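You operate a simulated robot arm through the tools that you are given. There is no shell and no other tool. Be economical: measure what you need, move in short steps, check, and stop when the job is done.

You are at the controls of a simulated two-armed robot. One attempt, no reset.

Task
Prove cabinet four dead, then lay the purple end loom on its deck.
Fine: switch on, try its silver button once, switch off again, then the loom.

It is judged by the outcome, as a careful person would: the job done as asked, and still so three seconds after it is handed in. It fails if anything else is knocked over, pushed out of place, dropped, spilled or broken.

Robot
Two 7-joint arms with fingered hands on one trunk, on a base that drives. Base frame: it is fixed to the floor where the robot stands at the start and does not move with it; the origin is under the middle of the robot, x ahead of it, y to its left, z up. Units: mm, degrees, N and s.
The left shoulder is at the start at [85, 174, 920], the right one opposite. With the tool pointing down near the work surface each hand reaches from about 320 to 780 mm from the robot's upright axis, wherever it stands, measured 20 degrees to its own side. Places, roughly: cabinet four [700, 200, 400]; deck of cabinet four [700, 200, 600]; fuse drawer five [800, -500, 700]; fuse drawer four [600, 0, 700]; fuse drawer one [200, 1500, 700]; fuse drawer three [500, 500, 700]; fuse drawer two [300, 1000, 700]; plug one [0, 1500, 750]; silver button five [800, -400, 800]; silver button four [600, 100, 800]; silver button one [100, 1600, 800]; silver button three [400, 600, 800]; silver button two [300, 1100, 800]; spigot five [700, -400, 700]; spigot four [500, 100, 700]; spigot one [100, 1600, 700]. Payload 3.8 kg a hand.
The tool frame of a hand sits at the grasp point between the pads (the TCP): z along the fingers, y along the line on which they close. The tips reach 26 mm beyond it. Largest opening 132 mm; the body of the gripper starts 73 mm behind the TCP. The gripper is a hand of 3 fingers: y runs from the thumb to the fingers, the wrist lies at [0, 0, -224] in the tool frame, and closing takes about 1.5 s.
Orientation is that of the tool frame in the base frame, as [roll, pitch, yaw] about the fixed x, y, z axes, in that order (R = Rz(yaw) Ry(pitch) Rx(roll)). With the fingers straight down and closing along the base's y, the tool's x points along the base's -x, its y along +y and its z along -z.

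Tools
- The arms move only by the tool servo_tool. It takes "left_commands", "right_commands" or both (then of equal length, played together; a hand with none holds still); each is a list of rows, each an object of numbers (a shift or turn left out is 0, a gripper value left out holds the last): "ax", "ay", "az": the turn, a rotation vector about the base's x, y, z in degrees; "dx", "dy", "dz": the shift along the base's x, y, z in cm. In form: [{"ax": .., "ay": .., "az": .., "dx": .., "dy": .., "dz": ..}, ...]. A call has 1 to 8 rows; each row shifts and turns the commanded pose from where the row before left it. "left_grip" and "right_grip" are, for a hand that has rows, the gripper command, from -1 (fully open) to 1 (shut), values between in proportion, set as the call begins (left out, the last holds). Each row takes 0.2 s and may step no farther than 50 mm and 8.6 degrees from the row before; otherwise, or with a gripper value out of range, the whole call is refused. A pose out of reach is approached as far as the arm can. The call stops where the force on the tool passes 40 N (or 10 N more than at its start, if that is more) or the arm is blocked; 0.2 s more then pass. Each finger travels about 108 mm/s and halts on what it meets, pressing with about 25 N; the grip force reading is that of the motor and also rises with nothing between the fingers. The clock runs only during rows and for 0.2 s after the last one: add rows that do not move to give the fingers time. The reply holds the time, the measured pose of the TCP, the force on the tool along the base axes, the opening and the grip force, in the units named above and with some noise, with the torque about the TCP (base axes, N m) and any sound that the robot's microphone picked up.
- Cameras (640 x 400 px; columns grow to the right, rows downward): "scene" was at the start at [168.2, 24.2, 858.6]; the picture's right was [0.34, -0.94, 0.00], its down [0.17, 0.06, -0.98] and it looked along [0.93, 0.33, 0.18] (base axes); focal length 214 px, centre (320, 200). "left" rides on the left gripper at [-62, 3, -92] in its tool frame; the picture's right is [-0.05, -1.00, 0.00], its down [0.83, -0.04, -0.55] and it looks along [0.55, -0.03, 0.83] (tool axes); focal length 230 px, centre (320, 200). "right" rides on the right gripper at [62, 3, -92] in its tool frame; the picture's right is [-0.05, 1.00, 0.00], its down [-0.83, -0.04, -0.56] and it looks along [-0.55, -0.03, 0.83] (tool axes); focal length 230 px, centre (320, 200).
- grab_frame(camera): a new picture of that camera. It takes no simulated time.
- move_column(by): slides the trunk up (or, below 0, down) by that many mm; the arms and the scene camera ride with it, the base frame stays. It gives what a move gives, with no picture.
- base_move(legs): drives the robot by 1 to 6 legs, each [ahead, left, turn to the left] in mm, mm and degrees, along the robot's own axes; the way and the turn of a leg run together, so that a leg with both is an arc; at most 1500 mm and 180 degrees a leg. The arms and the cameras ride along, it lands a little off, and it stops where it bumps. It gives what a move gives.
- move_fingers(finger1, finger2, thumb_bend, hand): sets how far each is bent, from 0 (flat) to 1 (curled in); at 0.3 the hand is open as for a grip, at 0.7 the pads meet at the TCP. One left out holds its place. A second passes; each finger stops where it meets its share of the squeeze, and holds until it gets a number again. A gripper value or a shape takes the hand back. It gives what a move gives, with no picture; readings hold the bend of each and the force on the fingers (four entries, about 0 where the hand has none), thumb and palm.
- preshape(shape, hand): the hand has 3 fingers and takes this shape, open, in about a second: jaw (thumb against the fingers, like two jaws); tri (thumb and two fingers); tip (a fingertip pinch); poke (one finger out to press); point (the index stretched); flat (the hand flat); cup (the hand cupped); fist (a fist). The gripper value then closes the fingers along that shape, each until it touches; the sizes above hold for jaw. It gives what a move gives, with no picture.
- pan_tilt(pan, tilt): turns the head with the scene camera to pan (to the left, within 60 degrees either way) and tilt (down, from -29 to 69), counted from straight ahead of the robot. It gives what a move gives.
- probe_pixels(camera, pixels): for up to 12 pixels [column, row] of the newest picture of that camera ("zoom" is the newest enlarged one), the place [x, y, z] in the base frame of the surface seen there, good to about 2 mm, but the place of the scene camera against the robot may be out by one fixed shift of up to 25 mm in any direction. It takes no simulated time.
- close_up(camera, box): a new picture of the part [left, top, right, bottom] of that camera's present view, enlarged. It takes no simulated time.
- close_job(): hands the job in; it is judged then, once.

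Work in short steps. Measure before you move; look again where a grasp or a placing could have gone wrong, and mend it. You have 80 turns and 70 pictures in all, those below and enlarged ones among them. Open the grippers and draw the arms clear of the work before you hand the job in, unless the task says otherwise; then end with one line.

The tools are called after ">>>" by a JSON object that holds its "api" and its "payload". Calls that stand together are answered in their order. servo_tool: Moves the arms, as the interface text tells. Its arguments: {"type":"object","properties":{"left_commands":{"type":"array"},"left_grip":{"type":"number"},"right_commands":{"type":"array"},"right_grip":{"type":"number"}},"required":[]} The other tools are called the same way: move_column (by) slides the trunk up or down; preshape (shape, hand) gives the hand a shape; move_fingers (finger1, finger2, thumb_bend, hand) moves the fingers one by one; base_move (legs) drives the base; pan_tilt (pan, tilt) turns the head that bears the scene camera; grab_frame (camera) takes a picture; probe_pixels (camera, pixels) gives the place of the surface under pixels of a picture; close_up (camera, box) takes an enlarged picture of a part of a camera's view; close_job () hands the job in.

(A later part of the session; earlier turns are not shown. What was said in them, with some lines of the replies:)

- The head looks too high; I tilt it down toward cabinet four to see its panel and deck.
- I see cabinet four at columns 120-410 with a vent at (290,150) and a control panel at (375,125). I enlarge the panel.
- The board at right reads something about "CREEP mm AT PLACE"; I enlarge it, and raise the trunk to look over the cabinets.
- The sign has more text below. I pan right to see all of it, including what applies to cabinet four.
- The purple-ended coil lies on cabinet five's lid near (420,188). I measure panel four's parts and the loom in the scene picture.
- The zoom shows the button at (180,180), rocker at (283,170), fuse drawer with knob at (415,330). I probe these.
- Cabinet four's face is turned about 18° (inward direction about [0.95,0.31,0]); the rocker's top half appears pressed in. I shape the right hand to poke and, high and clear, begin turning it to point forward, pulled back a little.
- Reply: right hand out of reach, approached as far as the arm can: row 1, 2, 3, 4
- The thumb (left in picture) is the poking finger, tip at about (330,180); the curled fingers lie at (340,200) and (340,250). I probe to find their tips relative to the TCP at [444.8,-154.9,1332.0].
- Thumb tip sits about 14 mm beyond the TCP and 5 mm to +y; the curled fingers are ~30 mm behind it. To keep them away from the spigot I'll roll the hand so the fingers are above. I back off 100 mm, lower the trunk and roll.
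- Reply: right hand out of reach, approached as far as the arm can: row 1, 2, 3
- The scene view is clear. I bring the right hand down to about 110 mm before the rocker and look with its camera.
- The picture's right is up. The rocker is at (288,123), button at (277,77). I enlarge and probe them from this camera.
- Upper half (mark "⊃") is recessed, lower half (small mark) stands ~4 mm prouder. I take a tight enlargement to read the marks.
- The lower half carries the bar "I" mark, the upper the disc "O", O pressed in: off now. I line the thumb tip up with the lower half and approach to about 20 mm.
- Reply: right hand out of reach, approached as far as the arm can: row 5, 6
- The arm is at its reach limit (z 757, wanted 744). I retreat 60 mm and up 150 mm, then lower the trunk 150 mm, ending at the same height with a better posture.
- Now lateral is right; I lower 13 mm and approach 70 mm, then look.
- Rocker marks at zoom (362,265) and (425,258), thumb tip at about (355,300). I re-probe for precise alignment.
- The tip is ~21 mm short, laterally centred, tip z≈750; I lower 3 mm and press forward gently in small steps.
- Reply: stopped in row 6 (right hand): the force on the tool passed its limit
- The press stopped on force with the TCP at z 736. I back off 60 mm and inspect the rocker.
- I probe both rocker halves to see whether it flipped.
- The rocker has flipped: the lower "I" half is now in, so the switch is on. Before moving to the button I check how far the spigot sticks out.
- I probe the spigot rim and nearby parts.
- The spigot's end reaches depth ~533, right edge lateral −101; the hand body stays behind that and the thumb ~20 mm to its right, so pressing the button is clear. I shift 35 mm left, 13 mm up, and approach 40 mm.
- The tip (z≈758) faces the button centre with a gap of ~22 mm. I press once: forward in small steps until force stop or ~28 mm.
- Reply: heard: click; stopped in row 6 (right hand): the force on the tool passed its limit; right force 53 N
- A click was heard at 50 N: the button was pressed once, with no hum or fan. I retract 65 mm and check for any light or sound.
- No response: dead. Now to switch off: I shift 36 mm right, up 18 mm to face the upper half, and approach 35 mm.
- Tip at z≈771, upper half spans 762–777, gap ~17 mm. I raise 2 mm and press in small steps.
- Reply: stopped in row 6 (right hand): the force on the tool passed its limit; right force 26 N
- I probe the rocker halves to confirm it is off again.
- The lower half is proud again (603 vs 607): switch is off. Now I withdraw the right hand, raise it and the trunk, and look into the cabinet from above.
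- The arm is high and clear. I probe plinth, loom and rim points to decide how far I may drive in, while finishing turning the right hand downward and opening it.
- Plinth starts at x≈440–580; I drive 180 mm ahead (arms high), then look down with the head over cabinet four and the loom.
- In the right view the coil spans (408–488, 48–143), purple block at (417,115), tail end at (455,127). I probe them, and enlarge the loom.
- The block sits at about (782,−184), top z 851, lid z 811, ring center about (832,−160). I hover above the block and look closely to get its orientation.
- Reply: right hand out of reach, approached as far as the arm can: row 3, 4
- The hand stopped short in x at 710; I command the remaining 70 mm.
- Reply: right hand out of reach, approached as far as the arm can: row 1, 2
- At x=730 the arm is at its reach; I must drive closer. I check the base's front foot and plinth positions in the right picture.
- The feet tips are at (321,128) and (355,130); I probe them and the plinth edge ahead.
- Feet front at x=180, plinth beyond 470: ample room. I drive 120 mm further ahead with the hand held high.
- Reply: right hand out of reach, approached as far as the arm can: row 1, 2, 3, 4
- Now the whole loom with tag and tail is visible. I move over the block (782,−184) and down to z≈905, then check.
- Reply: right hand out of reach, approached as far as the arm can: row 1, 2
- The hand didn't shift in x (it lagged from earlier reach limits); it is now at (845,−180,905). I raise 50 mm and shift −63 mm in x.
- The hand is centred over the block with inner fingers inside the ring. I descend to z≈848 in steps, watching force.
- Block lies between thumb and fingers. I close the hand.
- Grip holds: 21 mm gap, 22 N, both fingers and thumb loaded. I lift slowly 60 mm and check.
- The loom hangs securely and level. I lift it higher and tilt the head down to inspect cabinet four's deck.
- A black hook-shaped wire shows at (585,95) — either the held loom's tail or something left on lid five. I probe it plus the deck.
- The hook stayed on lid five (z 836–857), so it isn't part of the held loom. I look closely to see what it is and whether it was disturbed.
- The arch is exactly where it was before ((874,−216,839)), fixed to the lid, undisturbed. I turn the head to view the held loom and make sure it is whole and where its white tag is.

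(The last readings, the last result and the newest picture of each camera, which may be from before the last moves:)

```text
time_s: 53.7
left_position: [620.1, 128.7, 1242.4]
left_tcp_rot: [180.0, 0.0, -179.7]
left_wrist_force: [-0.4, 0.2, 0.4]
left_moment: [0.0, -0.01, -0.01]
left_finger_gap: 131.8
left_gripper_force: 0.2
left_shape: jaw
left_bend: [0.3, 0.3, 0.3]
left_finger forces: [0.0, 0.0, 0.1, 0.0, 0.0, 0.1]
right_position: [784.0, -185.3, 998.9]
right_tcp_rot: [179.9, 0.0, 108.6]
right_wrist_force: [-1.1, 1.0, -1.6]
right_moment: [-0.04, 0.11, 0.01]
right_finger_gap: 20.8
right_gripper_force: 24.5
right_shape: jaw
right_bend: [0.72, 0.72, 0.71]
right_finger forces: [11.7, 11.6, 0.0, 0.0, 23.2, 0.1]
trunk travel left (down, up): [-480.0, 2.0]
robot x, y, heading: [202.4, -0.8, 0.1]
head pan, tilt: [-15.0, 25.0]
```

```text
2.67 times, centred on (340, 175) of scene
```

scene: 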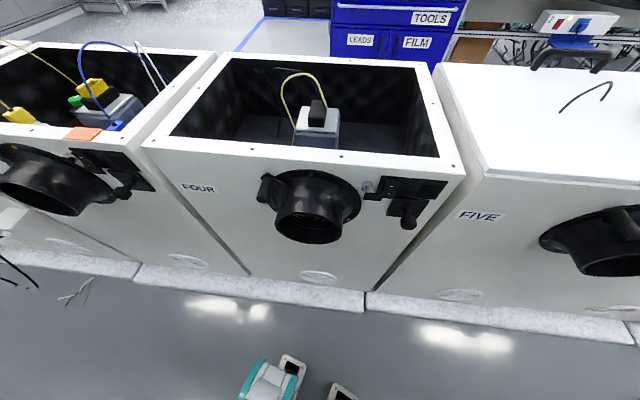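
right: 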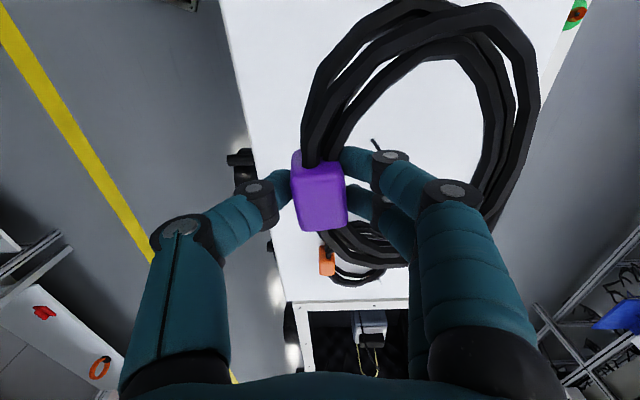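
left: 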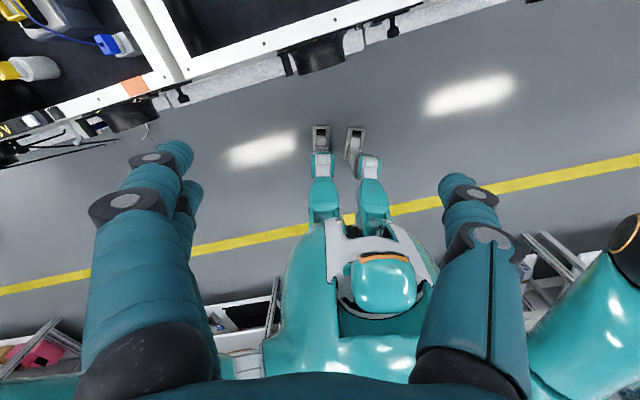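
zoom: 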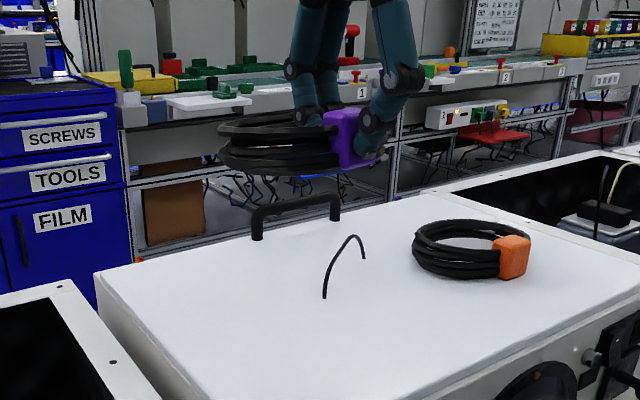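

The loom is whole and only the fixed lid arch remains. To see the deck from above I tilt the left hand's camera over cabinet four.

>>> {"api": "servo_tool", "payload": {"left_commands": [{"ay": -7.5, "dx": 1}, {"ay": -7.5, "dx": 1}, {"ay": -7.5, "dx": 1}, {"ay": -7.5, "dx": 1}, {"ay": -7.5, "dx": 1}, {"ay": -7.5, "dx": 1}]}}

>>> {"api": "grab_frame", "payload": {"camera": "left"}}

```text
time_s: 55.1
left_position: [680.2, 129.4, 1243.0]
left_tcp_rot: [-179.6, 45.2, -179.6]
left_wrist_force: [-0.2, -0.5, -0.5]
left_moment: [0.0, 0.0, 0.0]
left_finger_gap: 132.0
left_gripper_force: 0.1
left_shape: jaw
left_bend: [0.3, 0.3, 0.3]
left_finger forces: [0.1, 0.0, 0.0, 0.0, 0.0, 0.1]
right_position: [784.1, -186.4, 999.3]
right_tcp_rot: [-180.0, 0.0, 108.6]
right_wrist_force: [-0.1, -0.2, -2.5]
right_moment: [-0.02, 0.12, -0.03]
right_finger_gap: 20.6
right_gripper_force: 25.3
right_shape: jaw
right_bend: [0.72, 0.72, 0.71]
right_finger forces: [11.8, 11.5, 0.1, 0.0, 23.2, 0.0]
trunk travel left (down, up): [-480.0, 2.0]
robot x, y, heading: [197.7, 0.7, 0.4]
head pan, tilt: [-15.0, 25.0]
```

```text
17 pictures are left
```

left: 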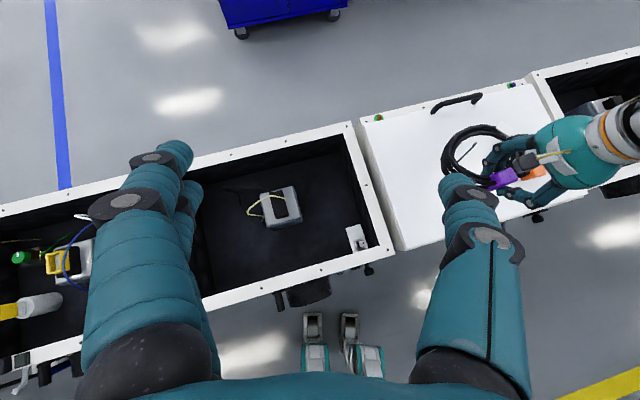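

The deck is visible: PSU at (281,206), a white fitting at (357,240) by the front-right corner. I enlarge and probe free areas.

>>> {"api": "close_up", "payload": {"camera": "left", "box": [180, 110, 400, 300]}}

>>> {"api": "probe_pixels", "payload": {"camera": "left", "pixels": [[300, 195], [303, 220], [268, 228], [262, 195], [250, 210], [340, 155], [370, 225], [375, 245], [330, 200], [348, 235], [225, 180], [300, 165]]}}

```text
2.11 times, centred on (290, 205) of left
```

zoom: 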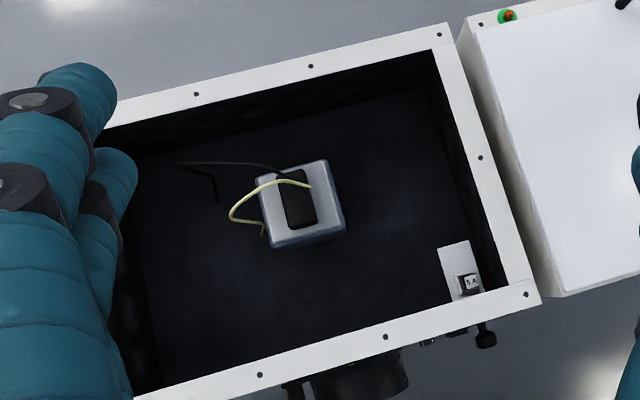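

```text
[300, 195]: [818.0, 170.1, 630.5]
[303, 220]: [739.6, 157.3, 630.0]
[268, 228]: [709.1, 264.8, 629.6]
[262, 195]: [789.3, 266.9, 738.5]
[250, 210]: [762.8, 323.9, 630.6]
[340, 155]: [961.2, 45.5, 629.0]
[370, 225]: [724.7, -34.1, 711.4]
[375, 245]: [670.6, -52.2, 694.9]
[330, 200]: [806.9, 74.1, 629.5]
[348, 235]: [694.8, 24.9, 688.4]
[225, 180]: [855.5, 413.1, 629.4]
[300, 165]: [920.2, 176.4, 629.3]
```

Deck z≈629.5. Free spot: right of the PSU (lateral −257…−80), behind the fuse holder. Target TCP ≈ (796,75), release height ≈ 668. I drive 60 ahead and 60 left for reach, and pull the left arm back.

>>> {"api": "base_move", "payload": {"legs": [[60, 60, 0]]}}

>>> {"api": "servo_tool", "payload": {"left_commands": [{"dx": -4, "dy": 2}, {"dx": -4, "dy": 2}, {"dx": -4, "dy": 2}, {"dx": -4, "dy": 2}, {"dx": -4}], "right_commands": [{"dx": -0.9, "dy": 4}, {"dx": -0.9, "dy": 4}, {"dx": -1, "dy": 4}, {"dx": -1, "dy": 4}, {"dx": -1, "dy": 4}]}}

>>> {"api": "grab_frame", "payload": {"camera": "right"}}

```text
time_s: 56.1
left_position: [718.2, 167.8, 1241.2]
left_tcp_rot: [-179.6, 44.8, -179.7]
left_wrist_force: [-0.5, -0.9, 0.5]
left_moment: [-0.02, -0.02, 0.0]
left_finger_gap: 131.8
left_gripper_force: 0.0
left_shape: jaw
left_bend: [0.3, 0.3, 0.3]
left_finger forces: [0.1, 0.1, 0.0, 0.0, 0.0, 0.0]
right_position: [816.0, -145.9, 997.2]
right_tcp_rot: [-179.8, 0.0, 108.3]
right_wrist_force: [-0.7, -0.2, -2.6]
right_moment: [-0.06, 0.11, 0.01]
right_finger_gap: 20.8
right_gripper_force: 25.1
right_shape: jaw
right_bend: [0.72, 0.72, 0.71]
right_finger forces: [11.9, 11.6, 0.0, 0.0, 23.4, 0.0]
trunk travel left (down, up): [-480.0, 2.0]
robot x, y, heading: [232.0, 38.9, -0.5]
head pan, tilt: [-15.0, 25.0]
stopped in leg 1: the robot was blocked; the commanded pose is now the measured one
```

```text
time_s: 57.4
left_position: [546.3, 229.4, 1250.4]
left_tcp_rot: [-179.8, 44.8, -179.8]
left_wrist_force: [-0.4, 0.1, 0.6]
left_moment: [0.02, 0.01, 0.01]
left_finger_gap: 131.8
left_gripper_force: 0.1
left_shape: jaw
left_bend: [0.3, 0.3, 0.3]
left_finger forces: [0.1, 0.0, 0.0, 0.0, 0.0, 0.0]
left hand out of reach, approached as far as the arm can: row 4, 5
right_position: [767.3, 50.2, 999.2]
right_tcp_rot: [179.9, 0.0, 108.2]
right_wrist_force: [-0.7, 0.3, -3.3]
right_moment: [-0.06, 0.11, 0.04]
right_finger_gap: 20.6
right_gripper_force: 25.3
right_shape: jaw
right_bend: [0.72, 0.72, 0.71]
right_finger forces: [11.8, 11.4, 0.0, 0.1, 23.1, 0.0]
trunk travel left (down, up): [-480.0, 2.0]
robot x, y, heading: [233.6, 40.7, -0.2]
head pan, tilt: [-15.0, 25.0]
```

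```text
15 pictures are left
```

right: 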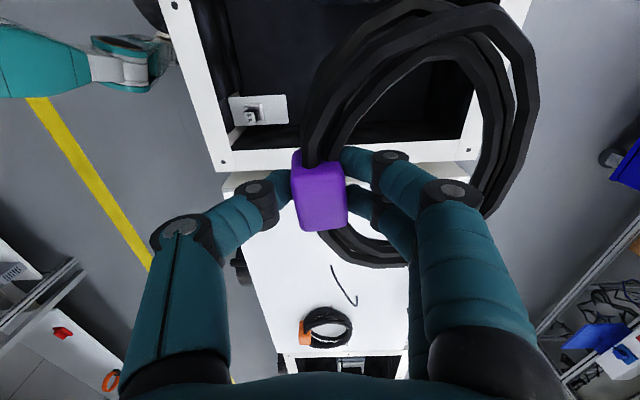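

The base was blocked at (232,39). I back off 20 mm to break any contact and look down at the front.

>>> {"api": "base_move", "payload": {"legs": [[-20, 0, 0]]}}

>>> {"api": "pan_tilt", "payload": {"pan": 15, "tilt": 60}}

>>> {"api": "grab_frame", "payload": {"camera": "scene"}}

```text
time_s: 58.1
left_position: [529.9, 230.6, 1250.7]
left_tcp_rot: [-179.7, 44.9, -179.9]
left_wrist_force: [0.8, -0.2, 0.2]
left_moment: [-0.01, 0.01, 0.01]
left_finger_gap: 131.9
left_gripper_force: 0.1
left_shape: jaw
left_bend: [0.3, 0.3, 0.3]
left_finger forces: [0.1, 0.0, 0.1, 0.1, 0.0, 0.0]
right_position: [747.8, 50.8, 997.2]
right_tcp_rot: [-179.9, 0.1, 108.1]
right_wrist_force: [-0.8, 0.1, -1.9]
right_moment: [-0.04, 0.1, -0.03]
right_finger_gap: 20.7
right_gripper_force: 24.9
right_shape: jaw
right_bend: [0.72, 0.72, 0.71]
right_finger forces: [11.9, 11.4, 0.0, 0.1, 23.1, 0.0]
trunk travel left (down, up): [-480.0, 2.0]
robot x, y, heading: [212.9, 40.7, -0.4]
head pan, tilt: [-15.0, 25.0]
```

```text
time_s: 59.1
left_position: [526.7, 231.5, 1249.6]
left_tcp_rot: [-179.7, 44.9, -179.9]
left_wrist_force: [0.3, 0.3, -0.5]
left_moment: [-0.02, -0.01, -0.04]
left_finger_gap: 131.8
left_gripper_force: 0.0
left_shape: jaw
left_bend: [0.3, 0.3, 0.3]
left_finger forces: [0.0, 0.0, 0.0, 0.0, 0.0, 0.1]
right_position: [747.8, 49.7, 998.7]
right_tcp_rot: [179.9, 0.1, 108.3]
right_wrist_force: [0.3, -0.6, -2.7]
right_moment: [-0.03, 0.12, 0.0]
right_finger_gap: 20.9
right_gripper_force: 25.3
right_shape: jaw
right_bend: [0.72, 0.72, 0.71]
right_finger forces: [11.9, 11.5, 0.0, 0.1, 23.1, 0.1]
trunk travel left (down, up): [-480.0, 2.0]
robot x, y, heading: [210.9, 39.3, -0.3]
head pan, tilt: [15.0, 60.0]
```

```text
14 pictures are left
```

scene: 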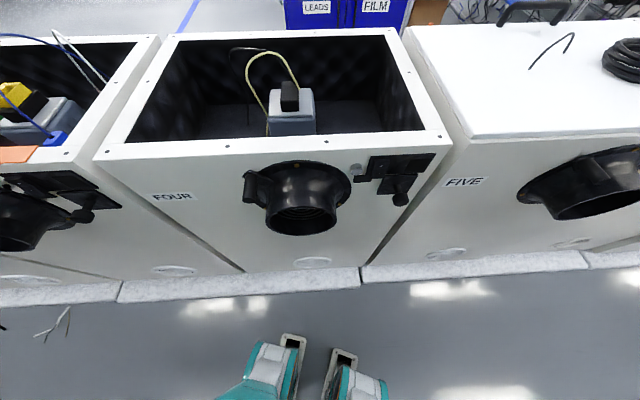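

Nothing looks displaced. I move the loom to above the target (796,75), then lower the trunk 150 mm.

>>> {"api": "servo_tool", "payload": {"right_commands": [{"dx": 2.4, "dy": 1.25}, {"dx": 2.4, "dy": 1.25}, {}]}}

>>> {"api": "move_column", "payload": {"by": -110}}

>>> {"api": "grab_frame", "payload": {"camera": "right"}}

```text
time_s: 60.0
left_position: [527.1, 230.6, 1250.5]
left_tcp_rot: [-179.8, 44.8, -179.9]
left_wrist_force: [0.2, -0.5, 0.6]
left_moment: [0.03, -0.01, -0.01]
left_finger_gap: 131.8
left_gripper_force: 0.1
left_shape: jaw
left_bend: [0.3, 0.3, 0.3]
left_finger forces: [0.1, 0.0, 0.0, 0.1, 0.0, 0.1]
right_position: [794.6, 75.1, 999.7]
right_tcp_rot: [179.8, 0.0, 108.3]
right_wrist_force: [0.9, 0.2, -2.5]
right_moment: [-0.02, 0.08, -0.01]
right_finger_gap: 20.7
right_gripper_force: 25.0
right_shape: jaw
right_bend: [0.72, 0.72, 0.71]
right_finger forces: [12.0, 11.6, 0.1, 0.0, 23.3, 0.1]
trunk travel left (down, up): [-480.0, 2.0]
robot x, y, heading: [213.2, 38.2, -0.1]
head pan, tilt: [15.0, 60.0]
```

```text
time_s: 61.4
left_position: [587.6, 231.0, 1027.9]
left_tcp_rot: [-179.6, 25.5, -179.5]
left_wrist_force: [0.1, -0.6, -0.1]
left_moment: [0.01, -0.02, 0.04]
left_finger_gap: 131.8
left_gripper_force: 0.2
left_shape: jaw
left_bend: [0.3, 0.3, 0.3]
left_finger forces: [0.1, 0.0, 0.1, 0.0, 0.0, 0.0]
right_position: [795.9, 74.0, 889.6]
right_tcp_rot: [179.8, 0.1, 108.4]
right_wrist_force: [-0.4, 0.6, -2.2]
right_moment: [-0.04, 0.1, -0.01]
right_finger_gap: 20.5
right_gripper_force: 24.6
right_shape: jaw
right_bend: [0.72, 0.72, 0.71]
right_finger forces: [11.8, 11.5, 0.0, 0.0, 23.0, 0.1]
trunk travel left (down, up): [-370.0, 112.0]
robot x, y, heading: [209.0, 39.7, -0.5]
head pan, tilt: [15.0, 60.0]
```

```text
13 pictures are left
```

right: 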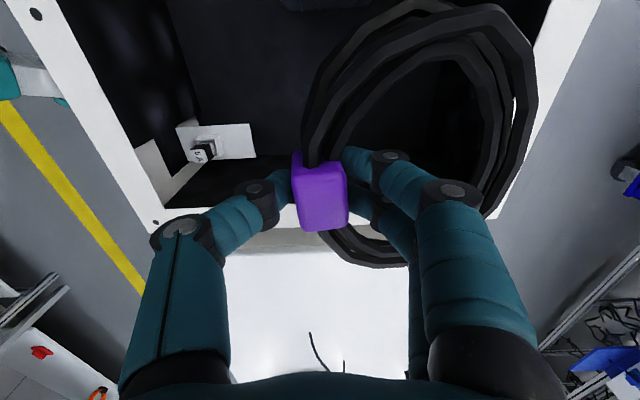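

The loom is at z 890, above the rim (~797). I probe the right rim's inner edge and the ring's rightmost part to verify clearance.

>>> {"api": "probe_pixels", "payload": {"camera": "right", "pixels": [[172, 205], [280, 213], [275, 232], [375, 262], [345, 245], [502, 100], [530, 60], [430, 5], [550, 60], [512, 190], [145, 150], [205, 150]]}}

>>> {"api": "close_up", "payload": {"camera": "scene", "box": [200, 0, 480, 175]}}

```text
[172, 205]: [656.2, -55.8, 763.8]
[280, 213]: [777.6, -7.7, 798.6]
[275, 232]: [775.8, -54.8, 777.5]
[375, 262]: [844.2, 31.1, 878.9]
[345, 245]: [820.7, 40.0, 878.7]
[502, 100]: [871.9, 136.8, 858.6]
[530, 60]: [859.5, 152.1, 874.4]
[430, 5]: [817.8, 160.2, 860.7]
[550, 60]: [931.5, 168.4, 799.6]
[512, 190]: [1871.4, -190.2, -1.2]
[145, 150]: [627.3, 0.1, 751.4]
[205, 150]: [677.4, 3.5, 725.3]
```

```text
2.29 times, centred on (340, 88) of scene
```

zoom: 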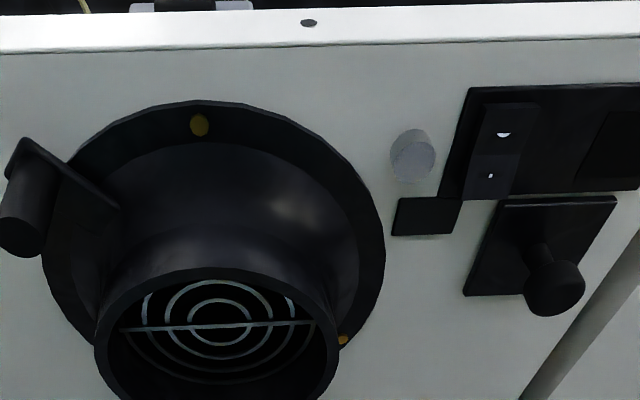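

Ring right edge lateral −231 vs rim inner ≈ −245; left edge ≈ −98 vs PSU ≈ −78. I shift 4 mm left and descend 110 mm, then check.

>>> {"api": "servo_tool", "payload": {"right_commands": [{"dx": -0.12, "dy": 0.4}, {"dz": -2.5}, {"dz": -2.5}, {"dz": -2}, {"dz": -2}, {"dz": -2}]}}

>>> {"api": "grab_frame", "payload": {"camera": "right"}}

```text
time_s: 62.8
left_position: [588.3, 231.6, 1026.9]
left_tcp_rot: [-179.5, 25.5, -179.6]
left_wrist_force: [-0.1, -0.8, 0.6]
left_moment: [0.0, -0.01, -0.01]
left_finger_gap: 132.0
left_gripper_force: 0.0
left_shape: jaw
left_bend: [0.3, 0.3, 0.3]
left_finger forces: [0.0, 0.0, 0.0, 0.1, 0.0, 0.0]
right_position: [795.8, 79.5, 779.6]
right_tcp_rot: [179.9, 0.0, 108.2]
right_wrist_force: [-0.4, -1.0, -2.9]
right_moment: [-0.02, 0.12, -0.01]
right_finger_gap: 20.7
right_gripper_force: 24.8
right_shape: jaw
right_bend: [0.71, 0.72, 0.71]
right_finger forces: [11.6, 11.6, 0.0, 0.1, 23.0, 0.0]
trunk travel left (down, up): [-370.0, 112.0]
robot x, y, heading: [212.9, 45.1, -0.2]
head pan, tilt: [15.0, 60.0]
```

```text
11 pictures are left
```

right: 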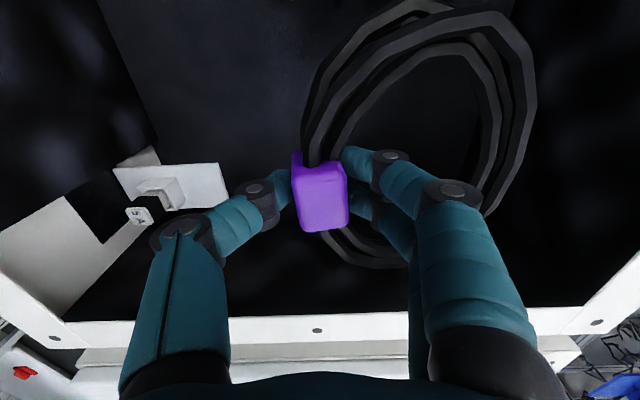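

The ring is inside, clear of the walls. I descend another 95 mm slowly and check.

>>> {"api": "servo_tool", "payload": {"right_commands": [{"dz": -2}, {"dz": -2}, {"dz": -2}, {"dz": -2}, {"dz": -1.5}]}}

>>> {"api": "grab_frame", "payload": {"camera": "right"}}

```text
time_s: 64.0
left_position: [587.7, 231.4, 1028.3]
left_tcp_rot: [-179.4, 25.4, -179.7]
left_wrist_force: [-0.5, -0.2, 0.2]
left_moment: [0.0, 0.0, -0.02]
left_finger_gap: 132.2
left_gripper_force: 0.1
left_shape: jaw
left_bend: [0.3, 0.3, 0.3]
left_finger forces: [0.0, 0.0, 0.0, 0.0, 0.1, 0.0]
right_position: [794.8, 80.3, 682.4]
right_tcp_rot: [179.8, 0.1, 108.3]
right_wrist_force: [0.7, 0.1, -1.5]
right_moment: [0.02, 0.11, -0.03]
right_finger_gap: 20.4
right_gripper_force: 24.8
right_shape: jaw
right_bend: [0.71, 0.72, 0.71]
right_finger forces: [11.6, 11.6, 0.1, 0.1, 22.8, 0.0]
trunk travel left (down, up): [-370.0, 112.0]
robot x, y, heading: [214.4, 39.8, -0.2]
head pan, tilt: [15.0, 60.0]
```

```text
10 pictures are left
```

right: 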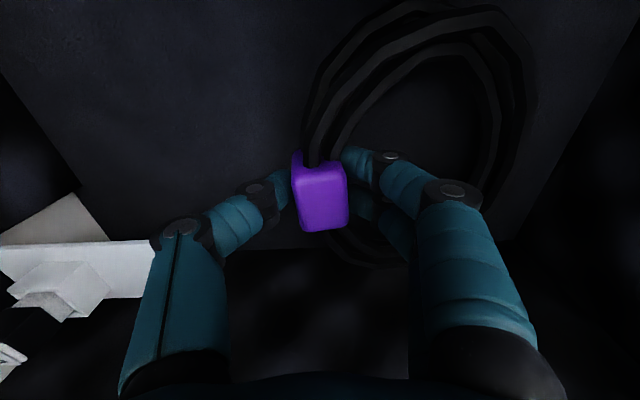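

I lower in small steps to contact (expected TCP z≈667).

>>> {"api": "servo_tool", "payload": {"right_commands": [{"dz": -0.6}, {"dz": -0.4}, {"dz": -0.2}, {"dz": -0.2}, {"dz": -0.1}]}}

```text
time_s: 65.2
left_position: [587.0, 231.2, 1027.5]
left_tcp_rot: [-179.4, 25.6, -179.7]
left_wrist_force: [0.0, 0.6, 0.6]
left_moment: [0.04, 0.02, -0.03]
left_finger_gap: 131.9
left_gripper_force: 0.1
left_shape: jaw
left_bend: [0.3, 0.3, 0.3]
left_finger forces: [0.0, 0.0, 0.0, 0.0, 0.1, 0.0]
right_position: [794.0, 79.1, 667.1]
right_tcp_rot: [179.9, 0.0, 108.2]
right_wrist_force: [-0.8, 0.6, -0.5]
right_moment: [0.03, -0.07, -0.02]
right_finger_gap: 20.8
right_gripper_force: 24.6
right_shape: jaw
right_bend: [0.72, 0.72, 0.71]
right_finger forces: [12.1, 11.2, 0.1, 0.0, 23.9, 0.0]
trunk travel left (down, up): [-370.0, 112.0]
robot x, y, heading: [211.4, 38.6, 0.1]
head pan, tilt: [15.0, 60.0]
```

The weight has gone off the wrist and the moment reversed: it rests on the deck. I open the hand only to ~70 mm so the fingers stay clear of the ring and PSU.

>>> {"api": "servo_tool", "payload": {"right_commands": [{}, {}, {}, {}, {}], "right_grip": -0.05}}

>>> {"api": "grab_frame", "payload": {"camera": "right"}}

```text
time_s: 66.4
left_position: [587.8, 231.7, 1028.6]
left_tcp_rot: [-179.5, 25.6, -179.6]
left_wrist_force: [1.2, 1.0, 0.5]
left_moment: [-0.02, 0.03, 0.02]
left_finger_gap: 131.6
left_gripper_force: 0.0
left_shape: jaw
left_bend: [0.3, 0.3, 0.3]
left_finger forces: [0.0, 0.0, 0.0, 0.0, 0.0, 0.1]
right_position: [793.6, 77.5, 669.1]
right_tcp_rot: [179.9, 0.0, 108.2]
right_wrist_force: [-0.5, -0.2, 0.1]
right_moment: [-0.02, 0.02, 0.0]
right_finger_gap: 68.7
right_gripper_force: 0.0
right_shape: jaw
right_bend: [0.72, 0.72, 0.7]
right_finger forces: [0.1, 0.1, 0.1, 0.0, 0.0, 0.0]
trunk travel left (down, up): [-370.0, 112.0]
robot x, y, heading: [215.2, 39.4, -0.2]
head pan, tilt: [15.0, 60.0]
```

```text
9 pictures are left
```

right: 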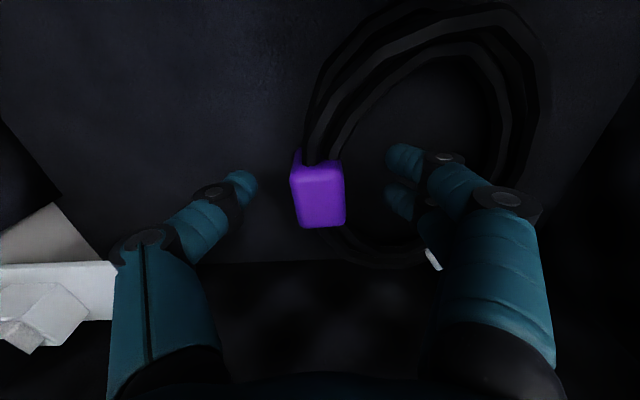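

Released, fingers clear of block and ring (its white tag is on the ring at (432,258)). I rise straight up, slowly first.

>>> {"api": "servo_tool", "payload": {"right_commands": [{"dz": 1}, {"dz": 1.5}, {"dz": 2.5}, {"dz": 3.5}, {"dz": 4}, {"dz": 4.5}, {"dz": 4.5}, {"dz": 4.5}]}}

>>> {"api": "grab_frame", "payload": {"camera": "right"}}

```text
time_s: 68.2
left_position: [586.9, 232.0, 1027.9]
left_tcp_rot: [-179.5, 25.6, -179.6]
left_wrist_force: [0.3, -0.2, -0.8]
left_moment: [0.0, -0.03, -0.01]
left_finger_gap: 132.0
left_gripper_force: 0.0
left_shape: jaw
left_bend: [0.3, 0.3, 0.3]
left_finger forces: [0.0, 0.0, 0.0, 0.0, 0.0, 0.0]
right_position: [794.1, 79.2, 928.4]
right_tcp_rot: [179.9, 0.0, 108.3]
right_wrist_force: [0.6, 0.7, 0.1]
right_moment: [-0.02, 0.0, 0.0]
right_finger_gap: 68.7
right_gripper_force: 0.1
right_shape: jaw
right_bend: [0.72, 0.72, 0.7]
right_finger forces: [0.0, 0.1, 0.0, 0.1, 0.0, 0.0]
trunk travel left (down, up): [-370.0, 112.0]
robot x, y, heading: [213.0, 40.1, 0.0]
head pan, tilt: [15.0, 60.0]
```

```text
8 pictures are left
```

right: 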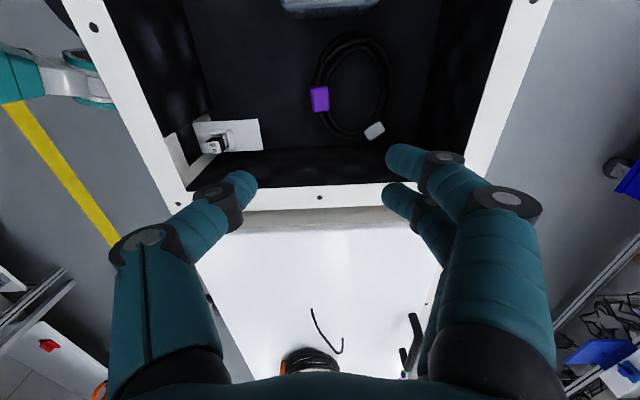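

The loom lies flat on deck four, with the PSU and fuse holder untouched. I raise the trunk, back the robot off 250 mm, open the hand, and take a last look.

>>> {"api": "move_column", "payload": {"by": 105}}

>>> {"api": "base_move", "payload": {"legs": [[-300, 0, 0]]}}

>>> {"api": "servo_tool", "payload": {"right_commands": [{"dx": -3}, {"dx": -3}, {"dx": -3}, {}, {}], "right_grip": -1}}

>>> {"api": "pan_tilt", "payload": {"pan": 5, "tilt": 35}}

>>> {"api": "grab_frame", "payload": {"camera": "scene"}}

>>> {"api": "close_up", "payload": {"camera": "scene", "box": [200, 130, 400, 255]}}

```text
time_s: 69.5
left_position: [588.2, 231.1, 1131.4]
left_tcp_rot: [-179.5, 25.4, -179.6]
left_wrist_force: [0.4, -0.5, -0.4]
left_moment: [0.02, 0.01, -0.03]
left_finger_gap: 131.9
left_gripper_force: 0.1
left_shape: jaw
left_bend: [0.3, 0.3, 0.3]
left_finger forces: [0.1, 0.0, 0.0, 0.1, 0.0, 0.0]
right_position: [794.5, 79.1, 1031.8]
right_tcp_rot: [180.0, 0.1, 108.3]
right_wrist_force: [1.1, -0.4, 0.1]
right_moment: [-0.03, 0.03, -0.03]
right_finger_gap: 69.0
right_gripper_force: 0.1
right_shape: jaw
right_bend: [0.72, 0.72, 0.7]
right_finger forces: [0.0, 0.0, 0.0, 0.0, 0.0, 0.0]
trunk travel left (down, up): [-475.0, 7.0]
robot x, y, heading: [213.6, 38.9, -0.3]
head pan, tilt: [15.0, 60.0]
```

```text
time_s: 71.6
left_position: [286.3, 232.5, 1133.0]
left_tcp_rot: [-179.6, 25.5, -179.5]
left_wrist_force: [0.7, 0.6, 0.2]
left_moment: [0.02, -0.01, 0.0]
left_finger_gap: 131.7
left_gripper_force: 0.0
left_shape: jaw
left_bend: [0.3, 0.3, 0.3]
left_finger forces: [0.0, 0.1, 0.1, 0.0, 0.0, 0.0]
right_position: [494.3, 80.6, 1033.7]
right_tcp_rot: [179.9, -0.1, 108.2]
right_wrist_force: [0.6, 0.8, -0.4]
right_moment: [0.01, 0.01, 0.03]
right_finger_gap: 68.6
right_gripper_force: 0.1
right_shape: jaw
right_bend: [0.72, 0.72, 0.7]
right_finger forces: [0.0, 0.1, 0.0, 0.0, 0.1, 0.0]
trunk travel left (down, up): [-475.0, 7.0]
robot x, y, heading: [-84.0, 40.1, -0.3]
head pan, tilt: [15.0, 60.0]
```

```text
time_s: 72.8
left_position: [287.0, 231.6, 1133.4]
left_tcp_rot: [-179.4, 25.6, -179.5]
left_wrist_force: [0.0, 0.7, 1.1]
left_moment: [0.01, 0.0, 0.01]
left_finger_gap: 132.1
left_gripper_force: 0.0
left_shape: jaw
left_bend: [0.3, 0.3, 0.3]
left_finger forces: [0.0, 0.1, 0.0, 0.0, 0.0, 0.1]
right_position: [404.8, 80.7, 1034.3]
right_tcp_rot: [179.8, 0.0, 108.1]
right_wrist_force: [-0.1, -0.3, -0.4]
right_moment: [0.0, 0.02, -0.03]
right_finger_gap: 132.2
right_gripper_force: 0.0
right_shape: jaw
right_bend: [0.3, 0.3, 0.3]
right_finger forces: [0.0, 0.0, 0.0, 0.1, 0.0, 0.1]
trunk travel left (down, up): [-475.0, 7.0]
robot x, y, heading: [-86.1, 41.1, -0.3]
head pan, tilt: [15.0, 60.0]
```

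```text
time_s: 73.7
left_position: [288.1, 232.5, 1132.1]
left_tcp_rot: [-179.5, 25.7, -179.6]
left_wrist_force: [-0.3, 0.2, 0.3]
left_moment: [0.01, -0.01, 0.0]
left_finger_gap: 132.1
left_gripper_force: 0.0
left_shape: jaw
left_bend: [0.3, 0.3, 0.3]
left_finger forces: [0.0, 0.1, 0.1, 0.0, 0.0, 0.0]
right_position: [403.4, 79.6, 1033.8]
right_tcp_rot: [179.9, 0.0, 108.2]
right_wrist_force: [-0.2, -0.9, -0.4]
right_moment: [0.01, -0.01, 0.0]
right_finger_gap: 131.6
right_gripper_force: 0.0
right_shape: jaw
right_bend: [0.3, 0.3, 0.3]
right_finger forces: [0.0, 0.1, 0.0, 0.0, 0.0, 0.0]
trunk travel left (down, up): [-475.0, 7.0]
robot x, y, heading: [-86.0, 41.6, -0.4]
head pan, tilt: [5.0, 35.0]
```

```text
7 pictures are left
```

scene: 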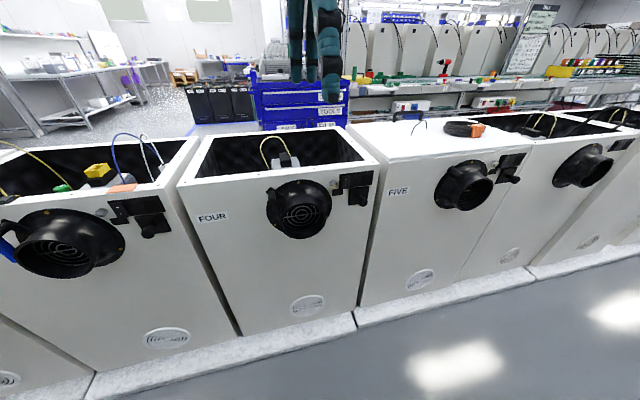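

```text
3.20 times, centred on (300, 192) of scene
```

zoom: 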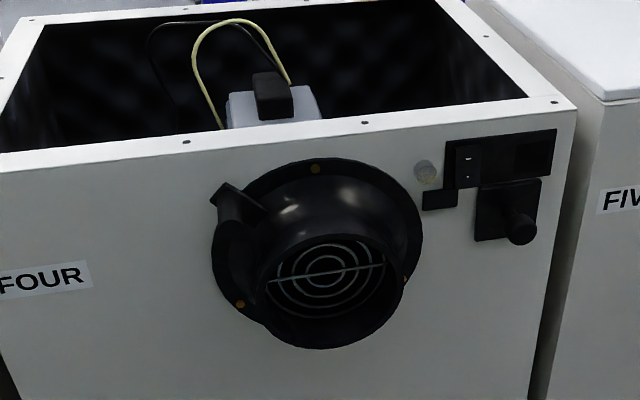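

All is in place: switch four is off, the loom is on the deck, both hands are open and clear. I hand the job in.

>>> {"api": "close_job", "payload": {}}

```text
The job is handed in.
```

Cabinet four proved dead: I switched it on and pressed the silver button once (one click, no response), then switched it off again. The purple end loom now lies flat on its deck, right of the power supply. While driving in, the base was blocked once; I backed off, and nothing looked moved in the pictures afterwards.
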